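You operate a simulated robot arm through the tools that you are given. There is no shell and no other tool.

You run a simulated robot arm. Do the job below in one go: nothing can be reset, and whatever is moved stays where it is left.

## Task
Wipe the red-ringed port, fit its coupling, start the engine and load it.
Fine: the port is dusty: blue rag, put back; wipe before coupling, couple before starting; start once, with the red lever at DUMP. What is to be rubbed or washed off counts as gone when no trace of it is left.
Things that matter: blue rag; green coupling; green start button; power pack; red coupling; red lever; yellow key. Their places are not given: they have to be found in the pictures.

The check looks at the end state, three seconds after you hand in, the way a careful person would. Anything else that was tipped, shoved, dropped, spilled or broken makes it a failure.

## Robot
A 6-joint arm with a two-finger parallel gripper, fixed in place. Base frame: the origin is at the foot of the arm, x ahead of it, y to its left, z up; the work surface is at about z = 840. Units: mm, degrees, N and s.
With the tool pointing down near the work surface it reaches from about 240 to 640 mm from the base axis. Its first joint turns from -66.0 to 66.0 degrees. Payload 2.7 kg.
The tool frame sits at the grasp point between the pads (the TCP): z along the fingers, y along the line on which they close. The tips reach 23 mm beyond it. Largest opening 94 mm; finger width 38, thickness 10; the body of the gripper, 54 by 96 mm, starts 39 mm behind the TCP.
Orientation is told as [roll, pitch, yaw] about the base's x, y, z axes, in that order, counted from this pose: with the fingers straight down and closing along the base's y, the tool's x points along the base's -x, its y along +y and its z along -z.

## Interface
- The arm moves only by the tool jog_arm. Its argument "deltas" is a list of rows, each a list of 7 numbers: the shift along the tool's x, y, z in units of 300 mm (1.0 is 300 mm), then the turn, a rotation vector about the tool's x, y, z in units of 60 degrees (1.0 is 60 degrees), then the finger opening in mm, from 0 to 94. In form: [[dx, dy, dz, wx, wy, wz, grip], ...]. A call has 1 to 20 rows; each row is the pose to reach, as a shift and turn from the pose commanded when the call began, along the tool's axes at that moment. A call with a number of a shift or a turn outside -1 to 1 is refused whole. Rows are played at 5 a second. More than 50 mm and 8.6 degrees between two rows, or a gripper value outside its range, and nothing of the call is played. A pose out of reach is approached as far as the arm can. The call stops where the force on the tool passes 50 N (or 10 N more than at its start, if that is more) or the arm is blocked; 0.2 s more then pass. Each finger travels about 45 mm/s and halts on what it meets, pressing with about 35 N; the grip force reading is that of the motor and also rises with nothing between the fingers. The clock runs only during rows and for 0.2 s after the last one: add rows that repeat a pose to give the fingers time. The reply holds the time, the measured pose of the TCP, the force on the tool along the base axes, the opening and the grip force, in the units named above and with some noise, with the torque about the TCP (base axes, N m) and any sound that the robot's microphone picked up.
- Cameras (640 x 400 px; columns grow to the right, rows downward): "scene" is fixed at [43.6, -413.1, 1403.6]; the picture's right is [0.97, -0.26, 0.00], its down [-0.15, -0.55, -0.82] and it looks along [0.21, 0.79, -0.57] (base axes); focal length 347 px, centre (320, 200). "wrist" rides on the gripper at [86, 16, -74] in the tool frame; the picture's right is [-0.18, 0.98, 0.00], its down [-0.58, -0.11, -0.81] and it looks along [-0.79, -0.15, 0.59] (tool axes); focal length 243 px, centre (320, 200).
- capture(camera): a new picture of that camera. It takes no simulated time.
- locate(camera, pixels): for up to 12 pixels [column, row] of the newest picture of that camera ("zoom" is the newest enlarged one), the place [x, y, z] in the base frame of the surface seen there, good to about 2 mm. It takes no simulated time.
- zoom(camera, box): a new picture of the part [left, top, right, bottom] of that camera's present view, enlarged. It takes no simulated time.
- close_job(): hands the job in; it is judged then, once.

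Unless the task says otherwise, let go and move clear before handing in.

The tools are called after "Request:" as name(argument=value, ...) on one line, values as JSON. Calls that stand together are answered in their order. jog_arm: Moves the arm, as the interface text tells. Its arguments: {"type":"object","properties":{"deltas":{"type":"array"}},"required":["deltas"]} The other tools are called the same way: capture (camera) takes a picture; locate (camera, pixels) gives the place of the surface under pixels of a picture; zoom (camera, box) takes an enlarged picture of a part of a camera's view; close_job () hands the job in.

At the start:

```text
clock: 0.0
eef_pos: [421.1, 40.3, 1196.8]
tcp_rot: [0.0, 0.0, 0.1]
ft_force: [-0.1, 0.2, 0.7]
ft_torque: [-0.03, -0.01, -0.05]
width: 93.9
gripper_force: 0.0
```

scene: 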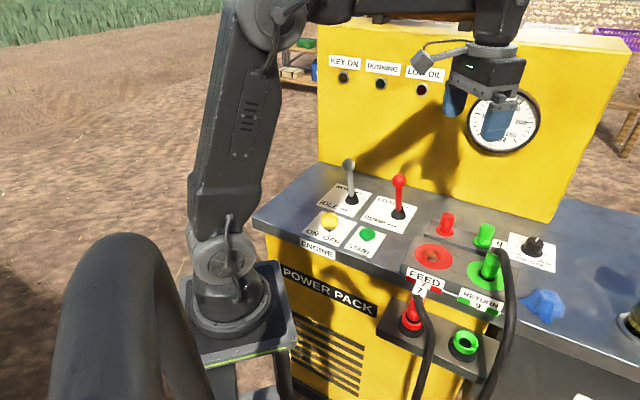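
wrist: 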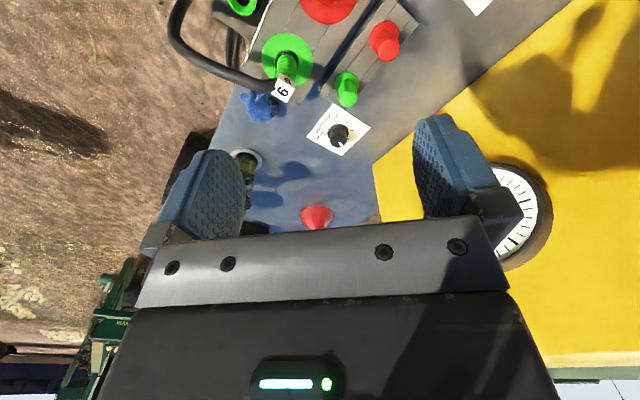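

The scene shows the yellow power pack with its levers at (349,180) and (398,195), the yellow key at (330,222), the red-ringed port near (432,257) and the blue rag near (545,305). I'll zoom in on these areas before moving.

Request:
zoom(camera="scene", box=[290, 150, 450, 250])

Request:
zoom(camera="scene", box=[370, 200, 570, 325])

Request:
zoom(camera="scene", box=[360, 270, 520, 370])

Request:
zoom(camera="scene", box=[310, 40, 550, 190])

Request:
zoom(camera="scene", box=[480, 220, 640, 400])

```text
4.00 times, centred on (370, 200) of scene
```

zoom: 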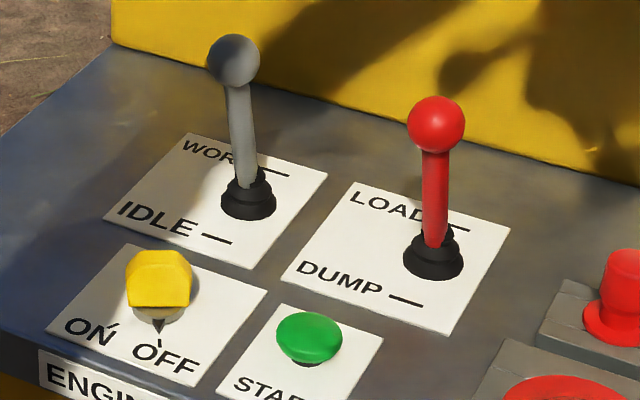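

```text
3.20 times, centred on (470, 262) of scene
```

zoom: 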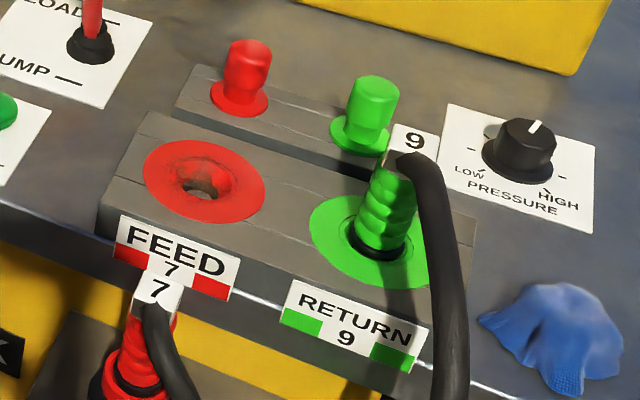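

```text
4.00 times, centred on (440, 320) of scene
```

zoom: 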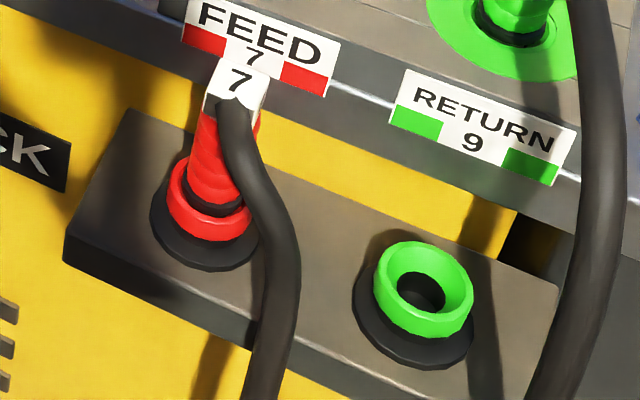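

```text
2.67 times, centred on (430, 115) of scene
```

zoom: 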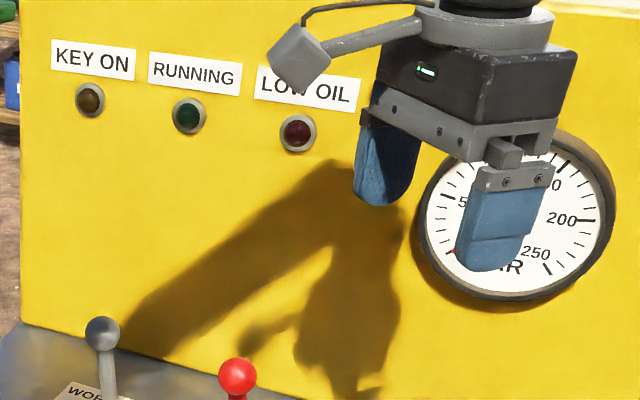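

```text
2.22 times, centred on (560, 310) of scene
```

zoom: 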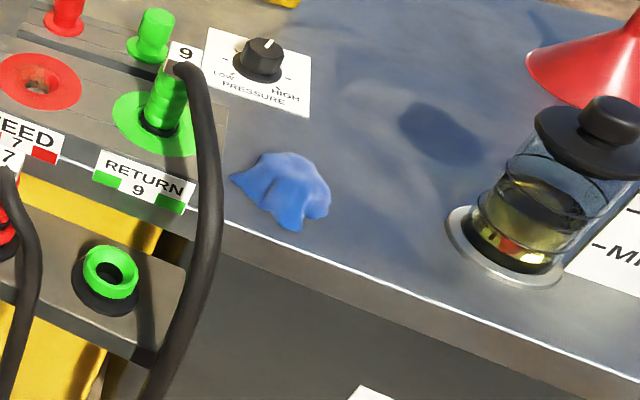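

The red coupling tagged 7 sits parked at (411,318), the FEED port is open and dirty, and the key points at OFF. I'll get coordinates for all the parts.

Request:
capture(camera="scene")

Request:
locate(camera="scene", pixels=[[349, 164], [352, 198], [398, 181], [398, 212], [330, 219], [329, 229], [367, 234], [432, 256], [420, 254], [447, 256], [433, 243], [433, 268]])

Request:
locate(camera="scene", pixels=[[411, 300], [411, 312], [411, 325], [400, 333], [421, 292], [464, 343], [545, 305], [530, 300], [562, 310], [545, 292], [550, 320], [491, 265]])

Request:
locate(camera="scene", pixels=[[447, 217], [484, 228], [535, 242], [349, 207], [354, 189], [395, 225], [404, 207], [420, 280], [478, 300], [400, 264], [510, 290], [625, 250]])

```text
taken
```

scene: 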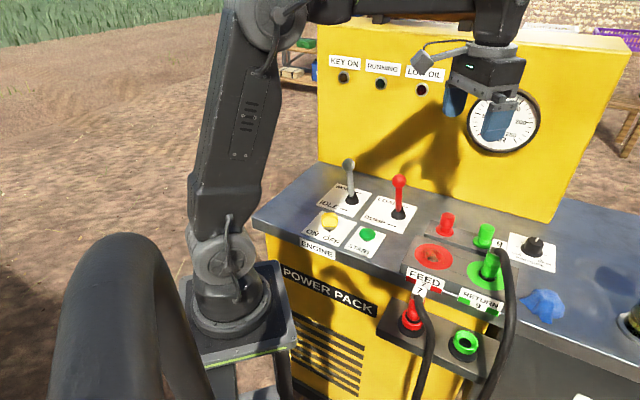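

```text
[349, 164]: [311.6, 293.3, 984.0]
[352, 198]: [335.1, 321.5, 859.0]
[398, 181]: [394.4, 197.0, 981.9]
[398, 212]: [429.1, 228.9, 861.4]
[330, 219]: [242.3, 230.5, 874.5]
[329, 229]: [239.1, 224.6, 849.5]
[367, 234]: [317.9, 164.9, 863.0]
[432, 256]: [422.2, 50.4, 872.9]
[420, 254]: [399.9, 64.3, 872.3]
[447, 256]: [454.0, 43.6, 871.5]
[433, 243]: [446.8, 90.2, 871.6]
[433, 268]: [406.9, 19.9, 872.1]
```

```text
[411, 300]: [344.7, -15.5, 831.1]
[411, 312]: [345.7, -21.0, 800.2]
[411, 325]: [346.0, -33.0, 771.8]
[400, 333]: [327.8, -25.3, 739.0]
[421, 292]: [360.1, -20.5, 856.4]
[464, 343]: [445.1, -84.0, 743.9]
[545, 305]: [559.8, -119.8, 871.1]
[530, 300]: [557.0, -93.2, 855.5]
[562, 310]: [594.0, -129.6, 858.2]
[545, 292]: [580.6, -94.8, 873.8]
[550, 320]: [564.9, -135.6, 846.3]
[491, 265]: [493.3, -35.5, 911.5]
```

```text
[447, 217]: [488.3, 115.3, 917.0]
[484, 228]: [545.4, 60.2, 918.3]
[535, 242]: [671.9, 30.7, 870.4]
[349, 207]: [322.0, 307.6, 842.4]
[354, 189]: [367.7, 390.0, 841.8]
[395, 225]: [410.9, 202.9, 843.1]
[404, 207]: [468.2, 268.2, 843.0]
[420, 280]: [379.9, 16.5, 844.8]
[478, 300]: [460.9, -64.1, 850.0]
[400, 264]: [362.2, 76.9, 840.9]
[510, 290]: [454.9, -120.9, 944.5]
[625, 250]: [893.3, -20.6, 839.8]
```

The red lever's ball leans toward the operator, so it is at DUMP. I'll zoom further on the port, coupling, key and rag for accurate geometry.

Request:
zoom(camera="scene", box=[400, 235, 464, 275])

Request:
locate(camera="zoom", pixels=[[150, 180], [310, 80], [500, 240], [320, 330], [240, 180], [380, 180], [310, 130], [310, 240], [310, 200], [200, 250], [430, 130], [60, 200]])

Request:
zoom(camera="scene", box=[380, 275, 460, 345])

Request:
zoom(camera="scene", box=[300, 200, 380, 260])

```text
10.00 times, centred on (432, 255) of scene
```

zoom: 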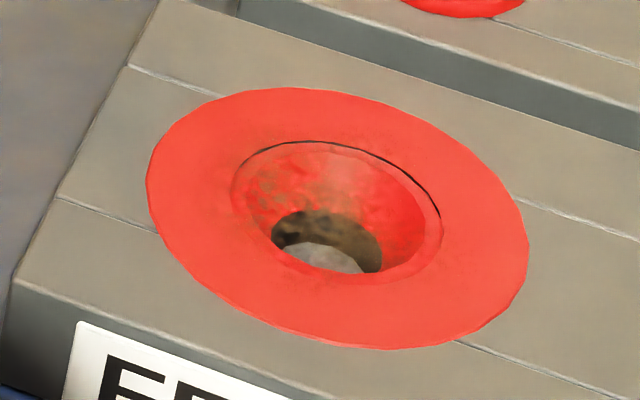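

```text
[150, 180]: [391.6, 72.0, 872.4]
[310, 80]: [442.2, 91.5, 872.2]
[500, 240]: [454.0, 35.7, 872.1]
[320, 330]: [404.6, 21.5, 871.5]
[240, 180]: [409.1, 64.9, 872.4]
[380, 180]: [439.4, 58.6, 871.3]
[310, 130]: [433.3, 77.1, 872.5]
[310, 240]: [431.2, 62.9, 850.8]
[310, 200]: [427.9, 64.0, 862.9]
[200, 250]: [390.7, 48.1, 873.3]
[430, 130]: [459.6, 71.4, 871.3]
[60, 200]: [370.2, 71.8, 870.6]
```

```text
5.71 times, centred on (420, 310) of scene
```

zoom: 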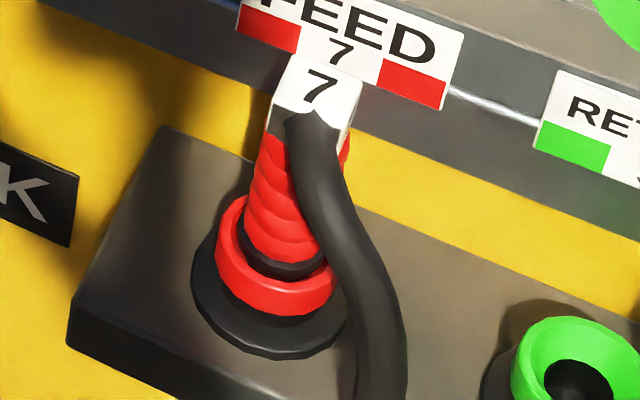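

```text
6.67 times, centred on (340, 230) of scene
```

zoom: 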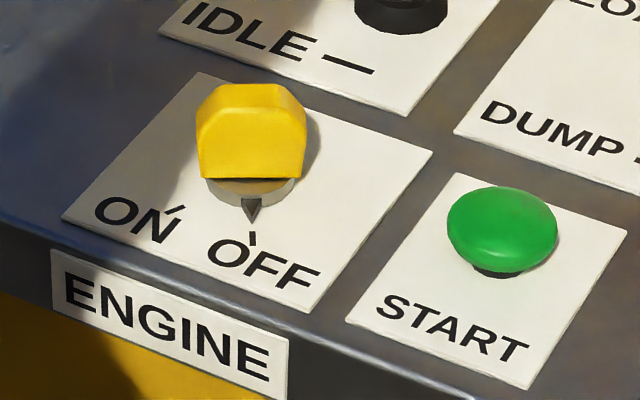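

Port centre comes out near (425, 51.5, 872), with a cone rim radius of about 22 mm. Next I'll look closely at coupling 9 as fitted, and at coupling 7's tag, hose and body heights.

Request:
zoom(camera="scene", box=[390, 270, 438, 300])

Request:
locate(camera="zoom", pixels=[[440, 240], [400, 240], [480, 180], [400, 180], [420, 300], [340, 300], [300, 380], [440, 380], [360, 250], [500, 250]])

Request:
zoom(camera="scene", box=[470, 225, 534, 295])

Request:
locate(camera="zoom", pixels=[[270, 80], [300, 100], [210, 150], [230, 200], [190, 200], [180, 250], [190, 310], [330, 130], [400, 250], [340, 90]])

```text
13.33 times, centred on (414, 285) of scene
```

zoom: 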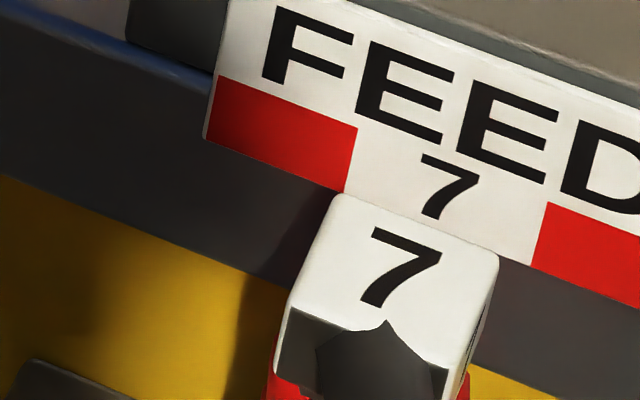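

```text
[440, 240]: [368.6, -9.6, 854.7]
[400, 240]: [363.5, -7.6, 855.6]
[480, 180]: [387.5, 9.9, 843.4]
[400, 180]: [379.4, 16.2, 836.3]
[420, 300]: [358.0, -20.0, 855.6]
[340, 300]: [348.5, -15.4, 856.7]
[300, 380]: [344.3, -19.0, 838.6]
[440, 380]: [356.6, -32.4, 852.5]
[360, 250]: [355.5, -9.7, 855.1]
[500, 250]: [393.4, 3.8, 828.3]
```

```text
5.71 times, centred on (502, 260) of scene
```

zoom: 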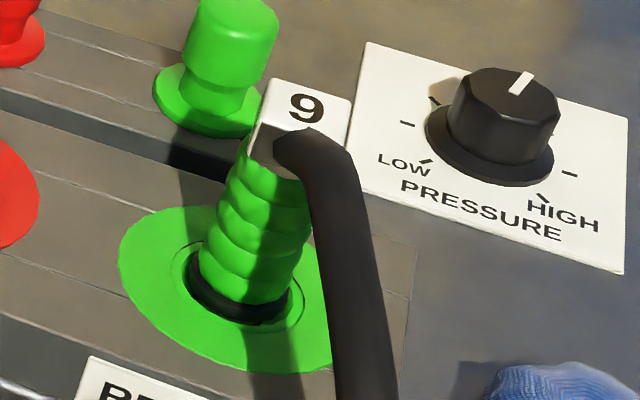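

```text
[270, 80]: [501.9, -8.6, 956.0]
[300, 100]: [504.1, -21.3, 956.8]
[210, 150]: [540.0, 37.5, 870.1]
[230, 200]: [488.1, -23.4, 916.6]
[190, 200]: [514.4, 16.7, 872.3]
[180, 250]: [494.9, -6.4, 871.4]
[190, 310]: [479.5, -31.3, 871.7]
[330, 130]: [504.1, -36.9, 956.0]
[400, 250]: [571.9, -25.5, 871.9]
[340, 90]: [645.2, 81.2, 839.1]
```

The tag tops sit at z≈956 for the fitted coupling 9 and z≈855 for the parked coupling 7, and the machine axes are turned about 45° from base. Now I'll map the rag.

Request:
zoom(camera="scene", box=[513, 280, 577, 330])

Request:
locate(camera="zoom", pixels=[[310, 100], [250, 150], [350, 150], [150, 150], [450, 200], [280, 200], [380, 300], [450, 300], [110, 200], [300, 250], [400, 100], [500, 250]])

Request:
zoom(camera="wrist", box=[200, 0, 440, 150])

```text
8.00 times, centred on (545, 305) of scene
```

zoom: 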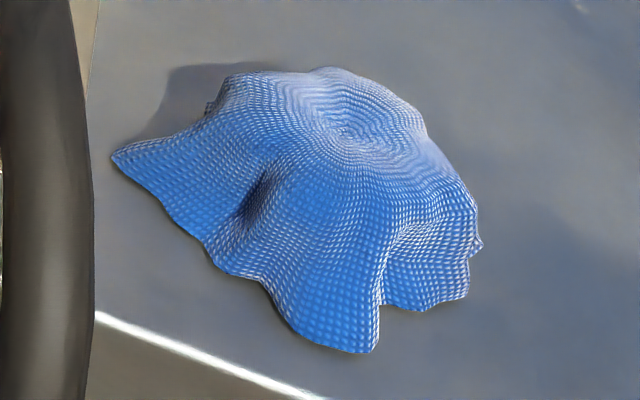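

```text
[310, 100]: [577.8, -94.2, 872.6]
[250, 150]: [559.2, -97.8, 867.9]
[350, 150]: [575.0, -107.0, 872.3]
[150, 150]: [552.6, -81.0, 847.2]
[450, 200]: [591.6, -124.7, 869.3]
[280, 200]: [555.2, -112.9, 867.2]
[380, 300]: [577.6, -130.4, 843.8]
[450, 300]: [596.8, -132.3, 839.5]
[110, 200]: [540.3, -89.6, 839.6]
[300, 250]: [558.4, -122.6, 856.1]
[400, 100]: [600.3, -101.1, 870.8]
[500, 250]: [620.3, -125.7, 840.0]
```

```text
2.67 times, centred on (320, 75) of wrist
```

zoom: 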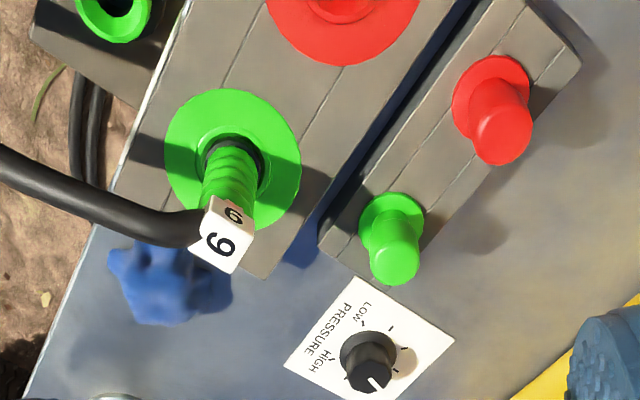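

The rag is a dome about 65 mm across, centred near (575,-108), with its top at z≈873. I'll move to above it and yaw so the wrist camera stays clear of hose 9.

Request:
jog_arm(deltas=[[-0.0642, -0.0617, 0.0613, 0, 0, -0.0938, 94], [-0.1283, -0.1233, 0.1225, 0, 0, -0.1875, 94], [-0.1925, -0.185, 0.1838, 0, 0, -0.2813, 94], [-0.2567, -0.2467, 0.245, 0, 0, -0.375, 94], [-0.3208, -0.3083, 0.3063, 0, 0, -0.4688, 94], [-0.385, -0.37, 0.3675, 0, 0, -0.5625, 94], [-0.4492, -0.4317, 0.4288, 0, 0, -0.6563, 94], [-0.5133, -0.4933, 0.49, 0, 0, -0.75, 94]])

```text
clock: 1.8
eef_pos: [576.4, -107.2, 1050.3]
tcp_rot: [-0.1, -0.1, 45.2]
ft_force: [-0.7, 0.6, 0.6]
ft_torque: [-0.05, -0.01, 0.02]
width: 94.1
gripper_force: 0.2
```

The pose is reached with yaw 45. I'll turn another 45° in place and look through the wrist camera.

Request:
jog_arm(deltas=[[0, 0, 0, 0, 0, -0.125, 94], [0, 0, 0, 0, 0, -0.25, 94], [0, 0, 0, 0, 0, -0.375, 94], [0, 0, 0, 0, 0, -0.5, 94], [0, 0, 0, 0, 0, -0.625, 94], [0, 0, 0, 0, 0, -0.75, 94]])

Request:
capture(camera="wrist")

Request:
capture(camera="scene")

```text
clock: 3.2
eef_pos: [576.1, -107.2, 1049.0]
tcp_rot: [0.0, 0.0, 90.2]
ft_force: [-0.1, -0.4, 0.1]
ft_torque: [0.0, -0.01, 0.04]
width: 93.9
gripper_force: 0.0
```

```text
taken
```

wrist: 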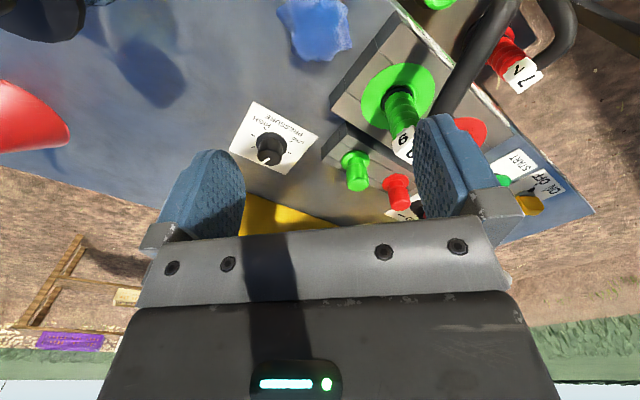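

```text
taken
```

scene: 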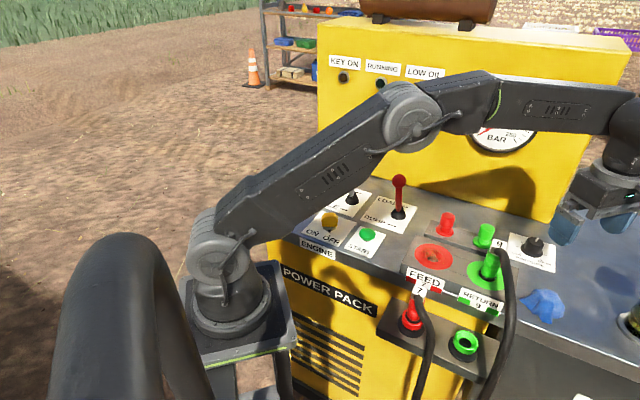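

The wrist picture shows the rag at (315,30). I'll cross-check its centre from this view.

Request:
locate(camera="wrist", pixels=[[315, 30], [285, 5], [350, 40], [300, 50], [340, 10], [315, 10], [325, 55], [470, 90], [490, 30], [510, 60], [520, 72]])

Request:
zoom(camera="wrist", box=[240, 0, 400, 100])

Request:
zoom(camera="wrist", box=[430, 0, 590, 100])

```text
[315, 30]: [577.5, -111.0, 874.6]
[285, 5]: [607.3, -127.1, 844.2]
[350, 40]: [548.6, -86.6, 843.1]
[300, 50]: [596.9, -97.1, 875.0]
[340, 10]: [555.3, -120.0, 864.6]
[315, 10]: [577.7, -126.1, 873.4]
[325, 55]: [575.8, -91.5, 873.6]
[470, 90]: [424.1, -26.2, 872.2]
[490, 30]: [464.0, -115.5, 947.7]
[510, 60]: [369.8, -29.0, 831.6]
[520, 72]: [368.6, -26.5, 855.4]
```

```text
4.00 times, centred on (320, 50) of wrist
```

zoom: 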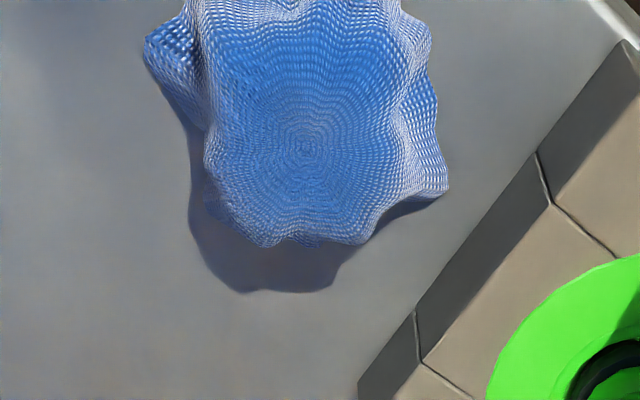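

```text
4.00 times, centred on (510, 50) of wrist
```

zoom: 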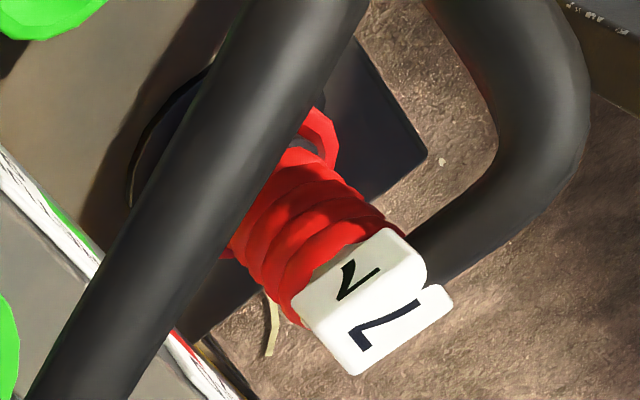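

The rag's centre is confirmed at about (577,-107), top 874. I'll descend over it with open fingers, stopping the tips about 5 mm above the counter.

Request:
jog_arm(deltas=[[0, -0.003, 0.12, 0, 0, 0, 94], [0, -0.003, 0.24, 0, 0, 0, 94], [0, -0.003, 0.36, 0, 0, 0, 94], [0, -0.003, 0.46, 0, 0, 0, 94], [0, -0.003, 0.54, 0, 0, 0, 94], [0, -0.003, 0.58, 0, 0, 0, 94], [0, -0.003, 0.6, 0, 0, 0, 94]])

Request:
capture(camera="wrist")

Request:
zoom(camera="scene", box=[480, 200, 640, 330])

```text
clock: 4.8
eef_pos: [575.4, -107.9, 872.5]
tcp_rot: [-0.1, -0.1, 90.0]
ft_force: [-12.2, 2.3, 25.9]
ft_torque: [0.49, 1.51, 0.06]
width: 94.0
gripper_force: 0.1
```

```text
taken
```

wrist: 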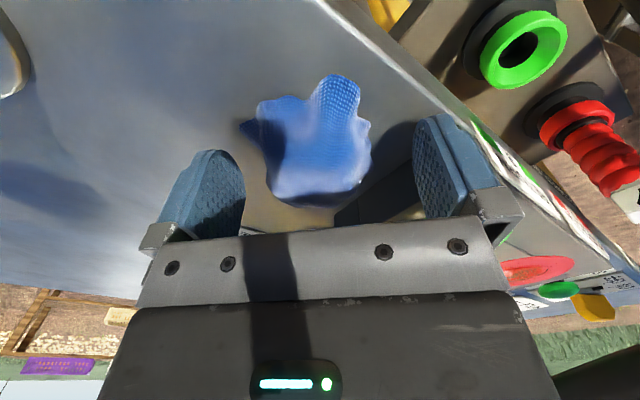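

```text
3.08 times, centred on (560, 265) of scene
```

zoom: 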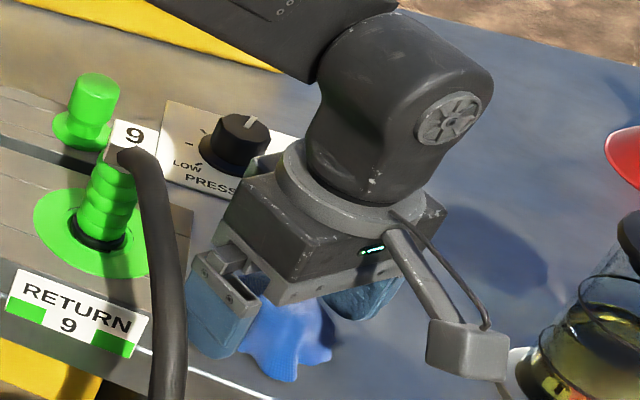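

The reading shows 26 N upward on the −x finger at about (528,-90), so its tip is touching something, possibly the RETURN block's end. I'll raise 20 mm and locate the block's corner before trying again.

Request:
jog_arm(deltas=[[0, 0, -0.03, 0, 0, 0, 94], [0, 0, -0.06, 0, 0, 0, 94], [0, 0, -0.08, 0, 0, 0, 94]])

Request:
capture(camera="wrist")

Request:
zoom(camera="wrist", box=[220, 50, 540, 250])

Request:
locate(camera="zoom", pixels=[[60, 60], [120, 20], [200, 20], [260, 60], [180, 130], [240, 200], [280, 240], [330, 120], [380, 60], [340, 30], [300, 270], [420, 40]])

```text
clock: 5.6
eef_pos: [576.2, -108.5, 894.3]
tcp_rot: [-0.1, 0.0, 90.0]
ft_force: [0.1, 1.1, -0.8]
ft_torque: [0.04, 0.0, 0.01]
width: 93.8
gripper_force: 0.2
```

```text
taken
```

wrist: 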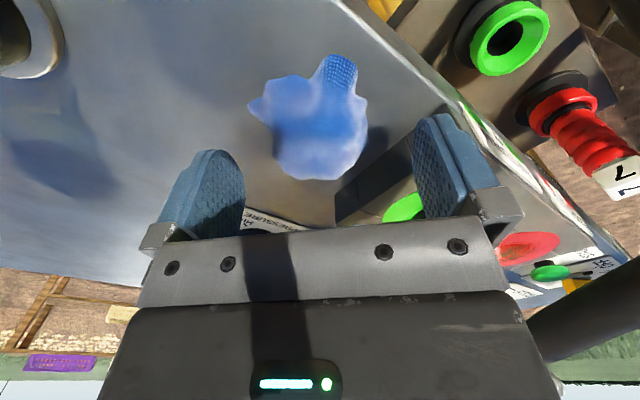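

```text
2.00 times, centred on (380, 150) of wrist
```

zoom: 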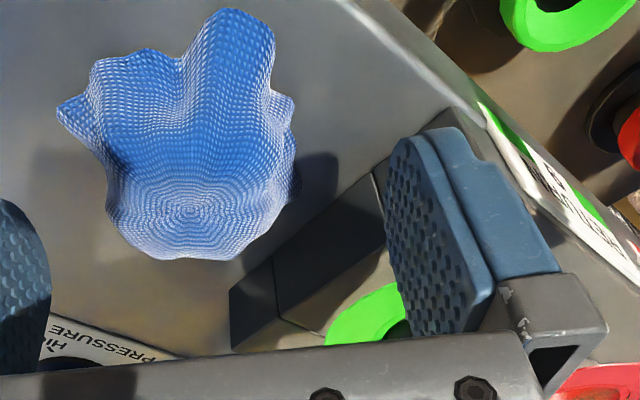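

```text
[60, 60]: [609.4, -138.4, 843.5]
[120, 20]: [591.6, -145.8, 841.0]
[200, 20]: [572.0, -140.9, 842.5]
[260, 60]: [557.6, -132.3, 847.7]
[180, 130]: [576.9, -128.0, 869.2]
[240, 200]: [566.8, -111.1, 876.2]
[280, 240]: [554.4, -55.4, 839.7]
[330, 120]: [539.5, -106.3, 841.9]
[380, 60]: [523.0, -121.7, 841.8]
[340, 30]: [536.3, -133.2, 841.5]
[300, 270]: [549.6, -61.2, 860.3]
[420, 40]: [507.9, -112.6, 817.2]
```

The block's end face runs from (554,-55) to about (515,-95), so the −x finger tip sat on its corner. I'll turn to yaw 110 so that finger clears the block, then descend again.

Request:
jog_arm(deltas=[[0, 0, 0, 0, 0, -0.11, 94], [0.005, -0.003, 0, 0, 0, -0.22, 94], [0.005, -0.003, 0, 0, 0, -0.333, 94], [0.005, -0.003, 0.03, 0, 0, -0.333, 94], [0.005, -0.003, 0.06, 0, 0, -0.333, 94], [0.005, -0.003, 0.08, 0, 0, -0.333, 94]])

Request:
capture(camera="wrist")

```text
clock: 7.0
eef_pos: [576.6, -109.3, 870.7]
tcp_rot: [0.0, 0.0, 110.1]
ft_force: [-0.7, -0.9, -1.6]
ft_torque: [0.02, 0.0, 0.0]
width: 94.0
gripper_force: 0.0
```

```text
taken
```

wrist: 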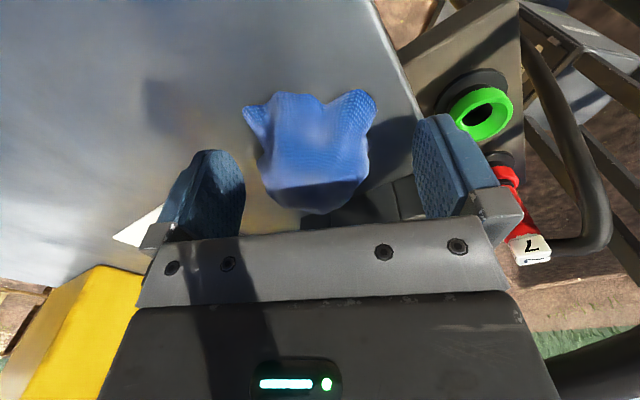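

No contact now, with the tips near z≈848. I'll raise 6 mm so some cloth hangs below the tips for wiping, then close slowly.

Request:
jog_arm(deltas=[[0, 0, -0.02, 0, 0, 0, 94], [0, 0, -0.02, 0, 0, 0, 70], [0, 0, -0.02, 0, 0, 0, 50], [0, 0, -0.02, 0, 0, 0, 30], [0, 0, -0.02, 0, 0, 0, 10], [0, 0, -0.02, 0, 0, 0, 0], [0, 0, -0.02, 0, 0, 0, 0], [0, 0, -0.02, 0, 0, 0, 0], [0, 0, -0.02, 0, 0, 0, 0]])

Request:
capture(camera="wrist")

Request:
zoom(camera="scene", box=[480, 230, 640, 330])

```text
clock: 9.0
eef_pos: [576.4, -109.9, 877.7]
tcp_rot: [0.0, -0.1, 110.0]
ft_force: [0.3, -0.4, 1.4]
ft_torque: [-0.01, 0.05, 0.03]
width: 61.8
gripper_force: 35.0
```

```text
taken
```

wrist: 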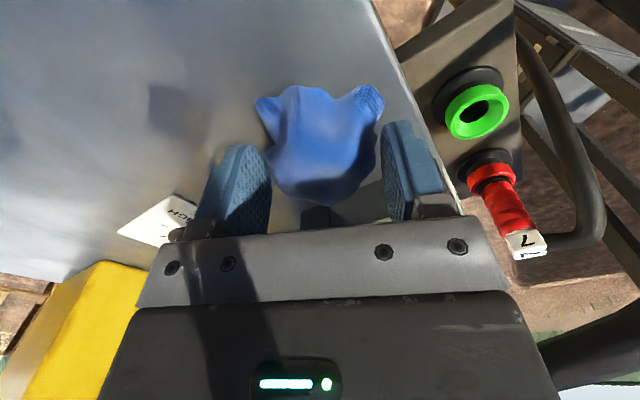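

```text
4.00 times, centred on (560, 280) of scene
```

zoom: 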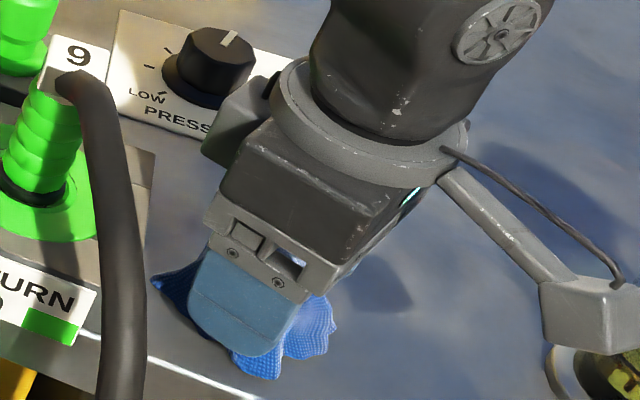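

The grip holds at 61.8 mm with 35 N, so the rag seems caught between the pads. I'll lift straight up and check it comes along.

Request:
jog_arm(deltas=[[0, 0, -0.05, 0, 0, 0, 0], [0, 0, -0.12, 0, 0, 0, 0], [0, 0, -0.2, 0, 0, 0, 0], [0, 0, -0.28, 0, 0, 0, 0], [0, 0, -0.33, 0, 0, 0, 0]])

Request:
capture(camera="wrist")

Request:
zoom(camera="scene", box=[440, 180, 640, 330])

```text
clock: 10.2
eef_pos: [578.6, -110.1, 976.4]
tcp_rot: [-0.1, 0.1, 110.0]
ft_force: [0.4, -1.0, 0.7]
ft_torque: [0.0, 0.01, -0.02]
width: 61.5
gripper_force: 35.0
```

```text
taken
```

wrist: 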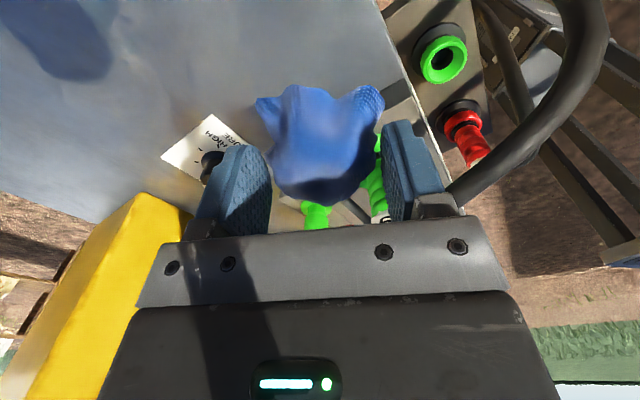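

```text
2.67 times, centred on (540, 255) of scene
```

zoom: 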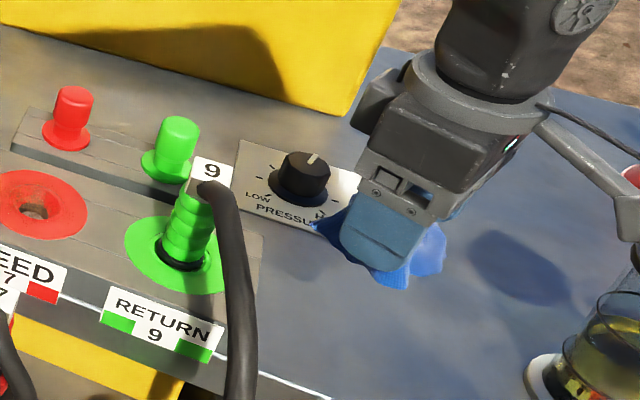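

The rag is held and clear. I'll rise to z≈1036, carry it over coupling 9 to above the port, and yaw back to 50.

Request:
jog_arm(deltas=[[0, 0, -0.1, 0, 0, 0, 0], [0, 0, -0.2, 0, 0, 0, 0], [-0.085, 0.0368, -0.2, 0, 0, 0.125, 0], [-0.17, 0.0735, -0.2, 0, 0, 0.25, 0], [-0.255, 0.1103, -0.2, 0, 0, 0.375, 0], [-0.34, 0.147, -0.2, 0, 0, 0.5, 0], [-0.425, 0.1838, -0.2, 0, 0, 0.625, 0], [-0.51, 0.2205, -0.2, 0, 0, 0.75, 0], [-0.595, 0.2573, -0.2, 0, 0, 0.875, 0], [-0.68, 0.294, -0.2, 0, 0, 1.0, 0]])

Request:
capture(camera="wrist")

Request:
capture(camera="scene")

```text
clock: 12.4
eef_pos: [424.3, 52.3, 1033.5]
tcp_rot: [0.0, 0.0, 50.0]
ft_force: [0.2, -0.1, -0.9]
ft_torque: [0.0, 0.0, 0.02]
width: 61.0
gripper_force: 35.3
```

```text
taken
```

wrist: 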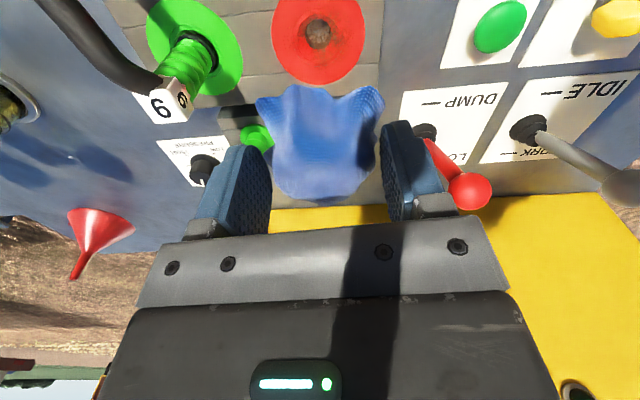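

```text
taken
```

scene: 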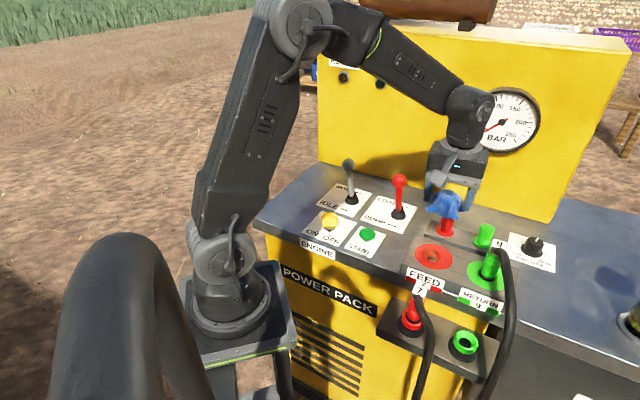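

I'm above the port now and the wrist view shows dust around the hole at (317,33). I'll pin the centre from this view.

Request:
zoom(camera="wrist", box=[240, 0, 400, 100])

Request:
locate(camera="zoom", pixels=[[310, 135], [140, 130], [490, 150], [300, 325], [310, 60], [245, 130], [385, 135], [310, 210], [260, 90], [365, 180]])

Request:
locate(camera="wrist", pixels=[[470, 190], [500, 27], [615, 18], [425, 133], [530, 130], [488, 100], [430, 103], [438, 162], [165, 105], [182, 90]])

```text
4.00 times, centred on (320, 50) of wrist
```

zoom: 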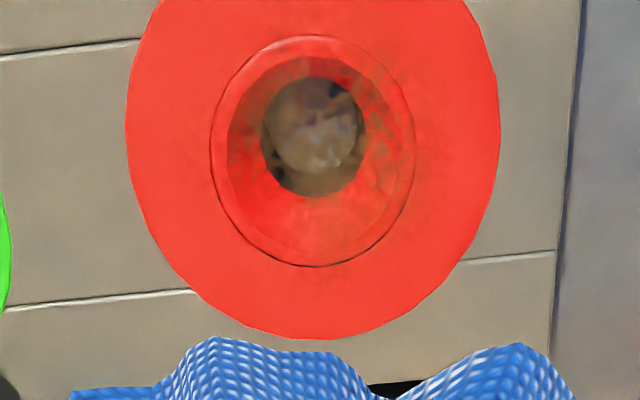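

```text
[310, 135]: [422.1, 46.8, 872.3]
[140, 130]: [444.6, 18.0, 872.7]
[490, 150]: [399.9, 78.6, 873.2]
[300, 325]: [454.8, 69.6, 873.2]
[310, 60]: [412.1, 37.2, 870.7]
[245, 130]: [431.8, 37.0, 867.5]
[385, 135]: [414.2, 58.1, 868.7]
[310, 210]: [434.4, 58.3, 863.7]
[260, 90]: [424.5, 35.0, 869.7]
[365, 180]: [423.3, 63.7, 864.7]
```

```text
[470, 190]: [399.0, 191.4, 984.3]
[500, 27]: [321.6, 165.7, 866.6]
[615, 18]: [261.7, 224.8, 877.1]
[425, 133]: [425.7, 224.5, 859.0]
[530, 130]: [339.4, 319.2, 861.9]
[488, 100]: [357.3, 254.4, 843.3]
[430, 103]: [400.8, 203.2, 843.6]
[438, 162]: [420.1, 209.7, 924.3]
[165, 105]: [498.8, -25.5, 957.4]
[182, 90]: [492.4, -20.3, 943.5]
```

Port centre refines to about (425.5, 50.5). I'll lower the rag until it touches the port.

Request:
jog_arm(deltas=[[0.002, -0.007, 0.1, 0, 0, 0, 0], [0.002, -0.007, 0.2, 0, 0, 0, 0], [0.002, -0.007, 0.3, 0, 0, 0, 0], [0.002, -0.007, 0.36, 0, 0, 0, 0], [0.002, -0.007, 0.39, 0, 0, 0, 0], [0.002, -0.007, 0.405, 0, 0, 0, 0], [0.002, -0.007, 0.415, 0, 0, 0, 0]])

Request:
zoom(camera="scene", box=[370, 180, 530, 300])

```text
clock: 14.0
eef_pos: [426.1, 49.4, 910.2]
tcp_rot: [0.0, -0.1, 50.0]
ft_force: [0.4, -0.3, -1.3]
ft_torque: [0.01, -0.02, 0.02]
width: 60.6
gripper_force: 34.6
```

```text
3.33 times, centred on (450, 240) of scene
```

zoom: 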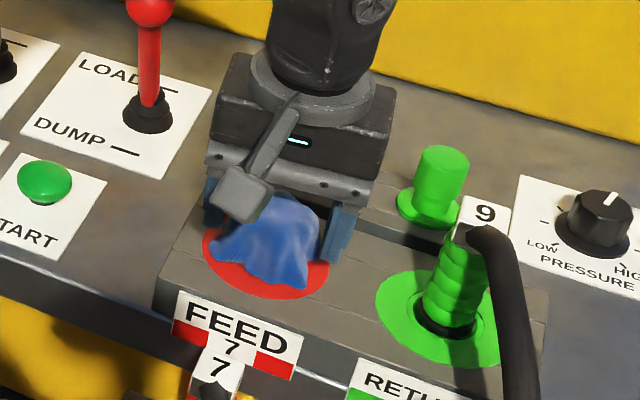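

No force yet at z=910. I'll continue down in small steps until it presses.

Request:
jog_arm(deltas=[[0, 0, 0.007, 0, 0, 0, 0], [0, 0, 0.014, 0, 0, 0, 0], [0, 0, 0.021, 0, 0, 0, 0], [0, 0, 0.028, 0, 0, 0, 0], [0, 0, 0.028, 0, 0, 0, 0]])

```text
clock: 15.2
eef_pos: [427.5, 50.8, 904.0]
tcp_rot: [-0.3, -0.4, 50.0]
ft_force: [-0.2, -1.5, 35.5]
ft_torque: [0.48, 0.14, 0.28]
width: 57.4
gripper_force: 34.7
```

It presses with 35 N at z=904. I'll ease off slightly and wipe in small circles.

Request:
jog_arm(deltas=[[0, 0, -0.004, 0, 0, 0, 0], [0.02, 0, -0.004, 0, 0, 0, 0], [0.035, 0, -0.004, 0, 0, 0, 0], [0.03, 0.018, -0.004, 0, 0, 0, 0], [0.018, 0.03, -0.004, 0, 0, 0, 0], [0, 0.035, -0.004, 0, 0, 0, 0], [-0.018, 0.03, -0.004, 0, 0, 0, 0], [-0.03, 0.018, -0.004, 0, 0, 0, 0], [-0.035, 0, -0.004, 0, 0, 0, 0], [-0.03, -0.018, -0.004, 0, 0, 0, 0], [-0.018, -0.03, -0.004, 0, 0, 0, 0], [0, -0.035, -0.004, 0, 0, 0, 0], [0.018, -0.03, -0.004, 0, 0, 0, 0], [0.03, -0.018, -0.004, 0, 0, 0, 0], [0.035, 0, -0.004, 0, 0, 0, 0], [0.018, 0, -0.004, 0, 0, 0, 0], [0, 0, -0.004, 0, 0, 0, 0]])

Request:
zoom(camera="scene", box=[370, 180, 530, 300])

```text
clock: 18.8
eef_pos: [427.4, 49.8, 903.0]
tcp_rot: [0.0, 0.0, 50.1]
ft_force: [0.5, 1.0, -1.0]
ft_torque: [0.0, 0.02, 0.02]
width: 47.2
gripper_force: 34.7
```

```text
3.33 times, centred on (450, 240) of scene
```

zoom: 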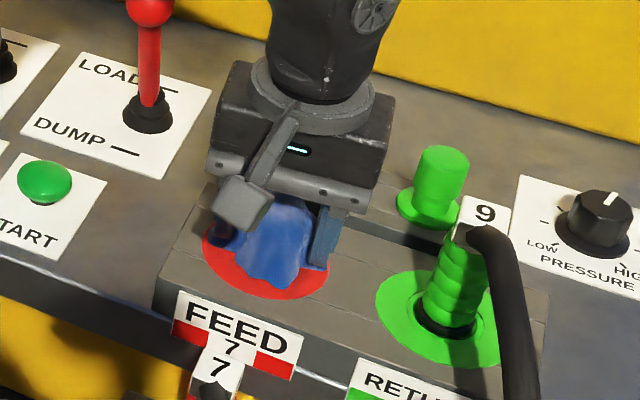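

The force has dropped to zero and the opening shrank to 47 mm, so the rag has shifted or compressed. I'll lift and inspect both the port and the rag.

Request:
jog_arm(deltas=[[0, 0, -0.06, 0, 0, 0, 0], [0, 0, -0.15, 0, 0, 0, 0], [0, 0, -0.25, 0, 0, 0, 0], [0, 0, -0.35, 0, 0, 0, 0], [0, 0, -0.43, 0, 0, 0, 0]])

Request:
capture(camera="wrist")

Request:
zoom(camera="wrist", box=[240, 0, 400, 100])

Request:
zoom(camera="scene", box=[400, 235, 464, 275])

Request:
zoom(camera="scene", box=[390, 120, 510, 240])

```text
clock: 20.0
eef_pos: [427.7, 50.3, 1034.4]
tcp_rot: [0.1, 0.0, 50.0]
ft_force: [0.0, 0.8, -0.3]
ft_torque: [0.0, 0.04, 0.04]
width: 47.3
gripper_force: 34.9
```

```text
taken
```

wrist: 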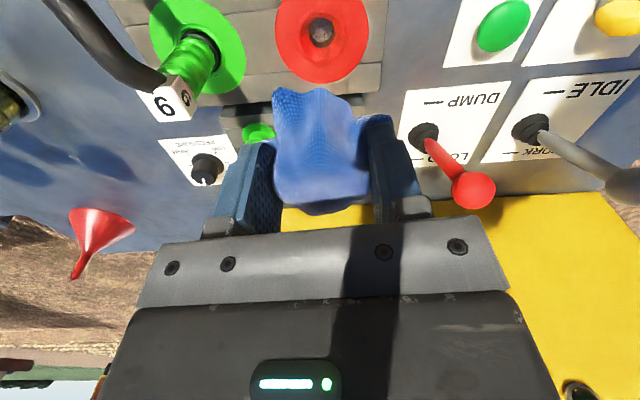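

```text
4.00 times, centred on (320, 50) of wrist
```

zoom: 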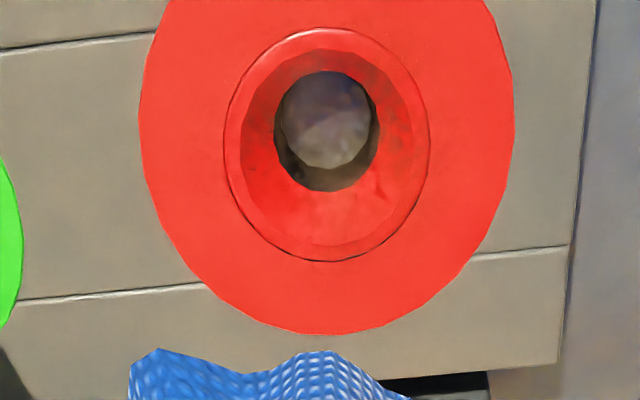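

```text
10.00 times, centred on (432, 255) of scene
```

zoom: 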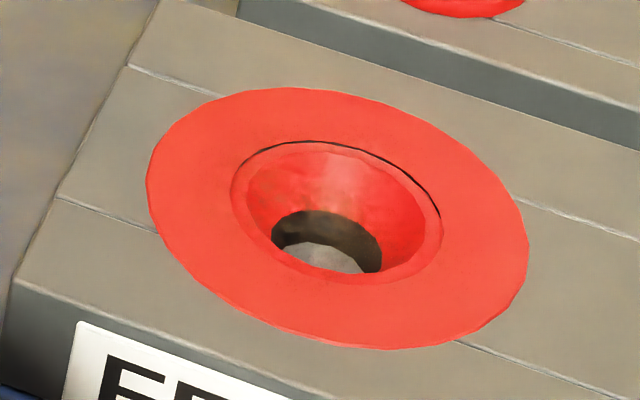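

```text
3.33 times, centred on (450, 180) of scene
```

zoom: 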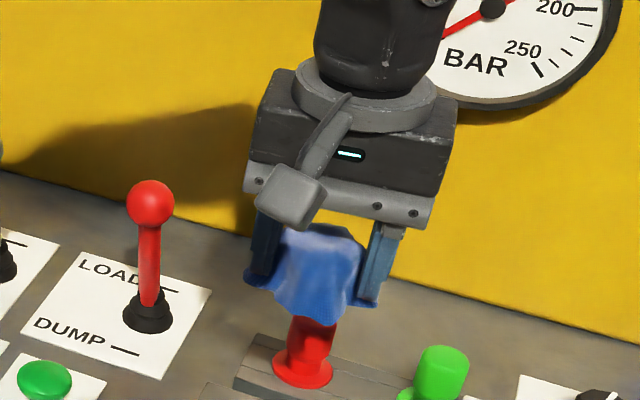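

The dust is much fainter but traces remain near the throat, and the rag has slid up between the fingers. I'll go down again to contact and wipe more.

Request:
jog_arm(deltas=[[0.002, 0.002, 0.1, 0, 0, 0, 0], [0.002, 0.002, 0.2, 0, 0, 0, 0], [0.002, 0.002, 0.3, 0, 0, 0, 0], [0.002, 0.002, 0.38, 0, 0, 0, 0], [0.002, 0.002, 0.415, 0, 0, 0, 0], [0.002, 0.002, 0.428, 0, 0, 0, 0], [0.002, 0.002, 0.435, 0, 0, 0, 0], [0.002, 0.002, 0.442, 0, 0, 0, 0], [0.002, 0.002, 0.449, 0, 0, 0, 0], [0.002, 0.002, 0.449, 0, 0, 0, 0]])

```text
clock: 22.2
eef_pos: [427.7, 50.2, 900.2]
tcp_rot: [-0.3, -0.4, 50.0]
ft_force: [-8.8, -1.0, 46.7]
ft_torque: [0.07, 0.33, 0.09]
width: 47.0
gripper_force: 34.8
```

It is pressing with 47 N. I'll ease by about 1.5 mm and do two circles of different radii.

Request:
jog_arm(deltas=[[0, 0, -0.005, 0, 0, 0, 0], [0.017, 0, -0.005, 0, 0, 0, 0], [0.012, 0.012, -0.005, 0, 0, 0, 0], [0, 0.017, -0.005, 0, 0, 0, 0], [-0.012, 0.012, -0.005, 0, 0, 0, 0], [-0.017, 0, -0.005, 0, 0, 0, 0], [-0.012, -0.012, -0.005, 0, 0, 0, 0], [0, -0.017, -0.005, 0, 0, 0, 0], [0.012, -0.012, -0.005, 0, 0, 0, 0], [0.03, 0, -0.005, 0, 0, 0, 0], [0.021, 0.021, -0.005, 0, 0, 0, 0], [0, 0.03, -0.005, 0, 0, 0, 0], [-0.021, 0.021, -0.005, 0, 0, 0, 0], [-0.03, 0, -0.005, 0, 0, 0, 0], [-0.021, -0.021, -0.005, 0, 0, 0, 0], [0, -0.03, -0.005, 0, 0, 0, 0], [0.021, -0.021, -0.005, 0, 0, 0, 0], [0.03, 0, -0.005, 0, 0, 0, 0], [0, 0, -0.005, 0, 0, 0, 0]])

```text
clock: 26.2
eef_pos: [422.8, 47.6, 899.7]
tcp_rot: [0.1, 0.3, 50.1]
ft_force: [-3.1, -5.3, 12.1]
ft_torque: [-0.05, -0.18, -0.09]
width: 47.3
gripper_force: 35.0
```

Contact held throughout, with 12 N at the end. I'll lift and inspect again.

Request:
jog_arm(deltas=[[0, 0, -0.06, 0, 0, 0, 0], [0, 0, -0.15, 0, 0, 0, 0], [0, 0, -0.25, 0, 0, 0, 0], [0, 0, -0.35, 0, 0, 0, 0], [0, 0, -0.44, 0, 0, 0, 0]])

Request:
capture(camera="wrist")

Request:
zoom(camera="wrist", box=[280, 0, 360, 50])

Request:
zoom(camera="scene", box=[412, 243, 452, 268])

Request:
zoom(camera="scene", box=[390, 120, 510, 240])

```text
clock: 27.4
eef_pos: [424.0, 48.8, 1030.3]
tcp_rot: [0.0, 0.1, 50.0]
ft_force: [0.4, -0.6, -0.3]
ft_torque: [0.04, -0.01, 0.01]
width: 47.5
gripper_force: 34.8
```

```text
taken
```

wrist: 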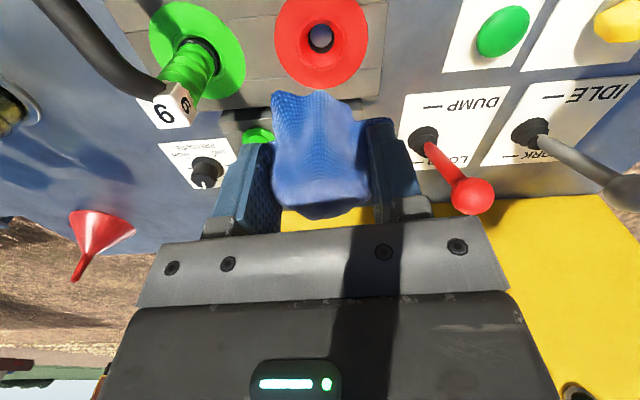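

```text
8.00 times, centred on (320, 25) of wrist
```

zoom: 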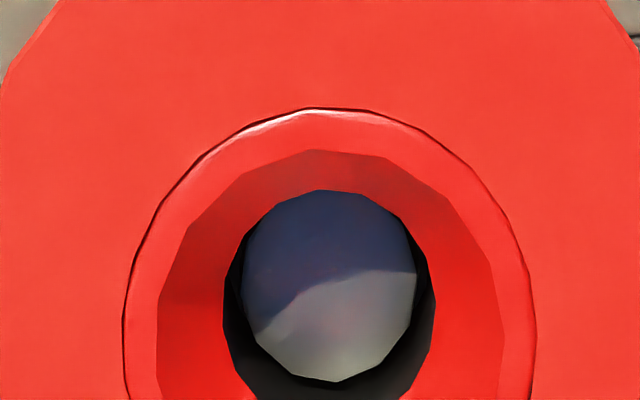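

```text
16.00 times, centred on (432, 256) of scene
```

zoom: 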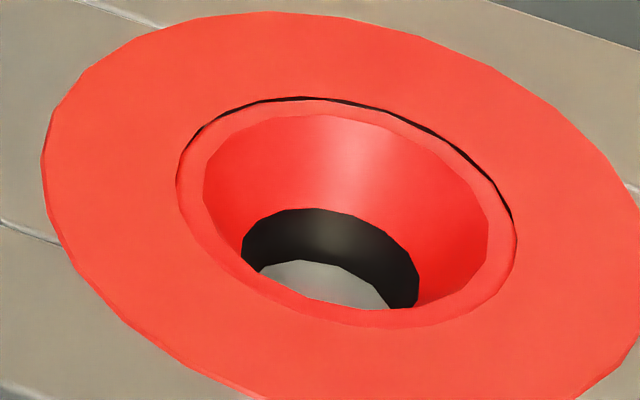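

```text
3.33 times, centred on (450, 180) of scene
```

zoom: 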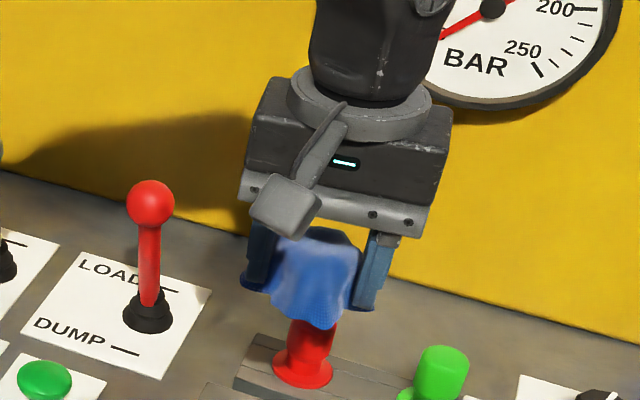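

The cone looks clean from both sides. I'll check its lower half once more in the wrist view before returning the rag.

Request:
zoom(camera="wrist", box=[270, 0, 374, 90])

Request:
zoom(camera="wrist", box=[220, 80, 420, 240])

Request:
locate(camera="wrist", pixels=[[275, 42], [368, 42], [321, 88], [296, 60], [345, 60], [300, 40], [343, 40], [320, 62]])

```text
4.44 times, centred on (322, 45) of wrist
```

zoom: 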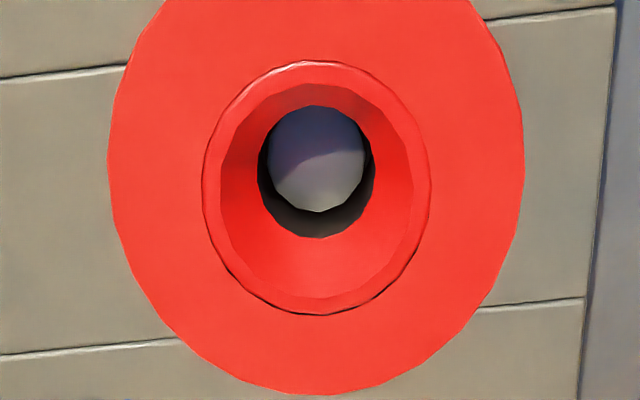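

```text
2.50 times, centred on (320, 160) of wrist
```

zoom: 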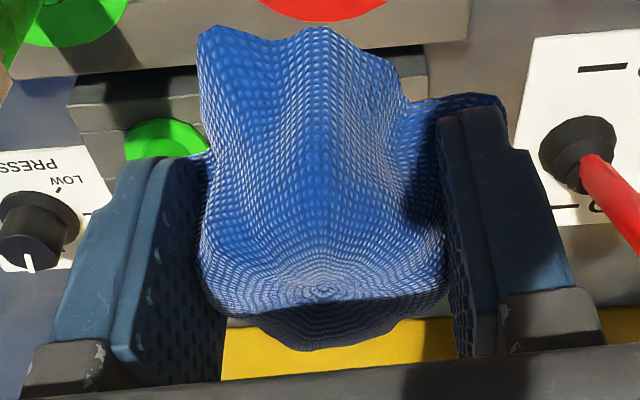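

```text
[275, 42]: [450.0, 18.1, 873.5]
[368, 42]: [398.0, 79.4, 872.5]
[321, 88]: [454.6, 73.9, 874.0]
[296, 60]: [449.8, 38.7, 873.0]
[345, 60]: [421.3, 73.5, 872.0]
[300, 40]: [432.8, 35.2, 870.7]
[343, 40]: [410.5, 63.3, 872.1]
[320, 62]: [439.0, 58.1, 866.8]
```

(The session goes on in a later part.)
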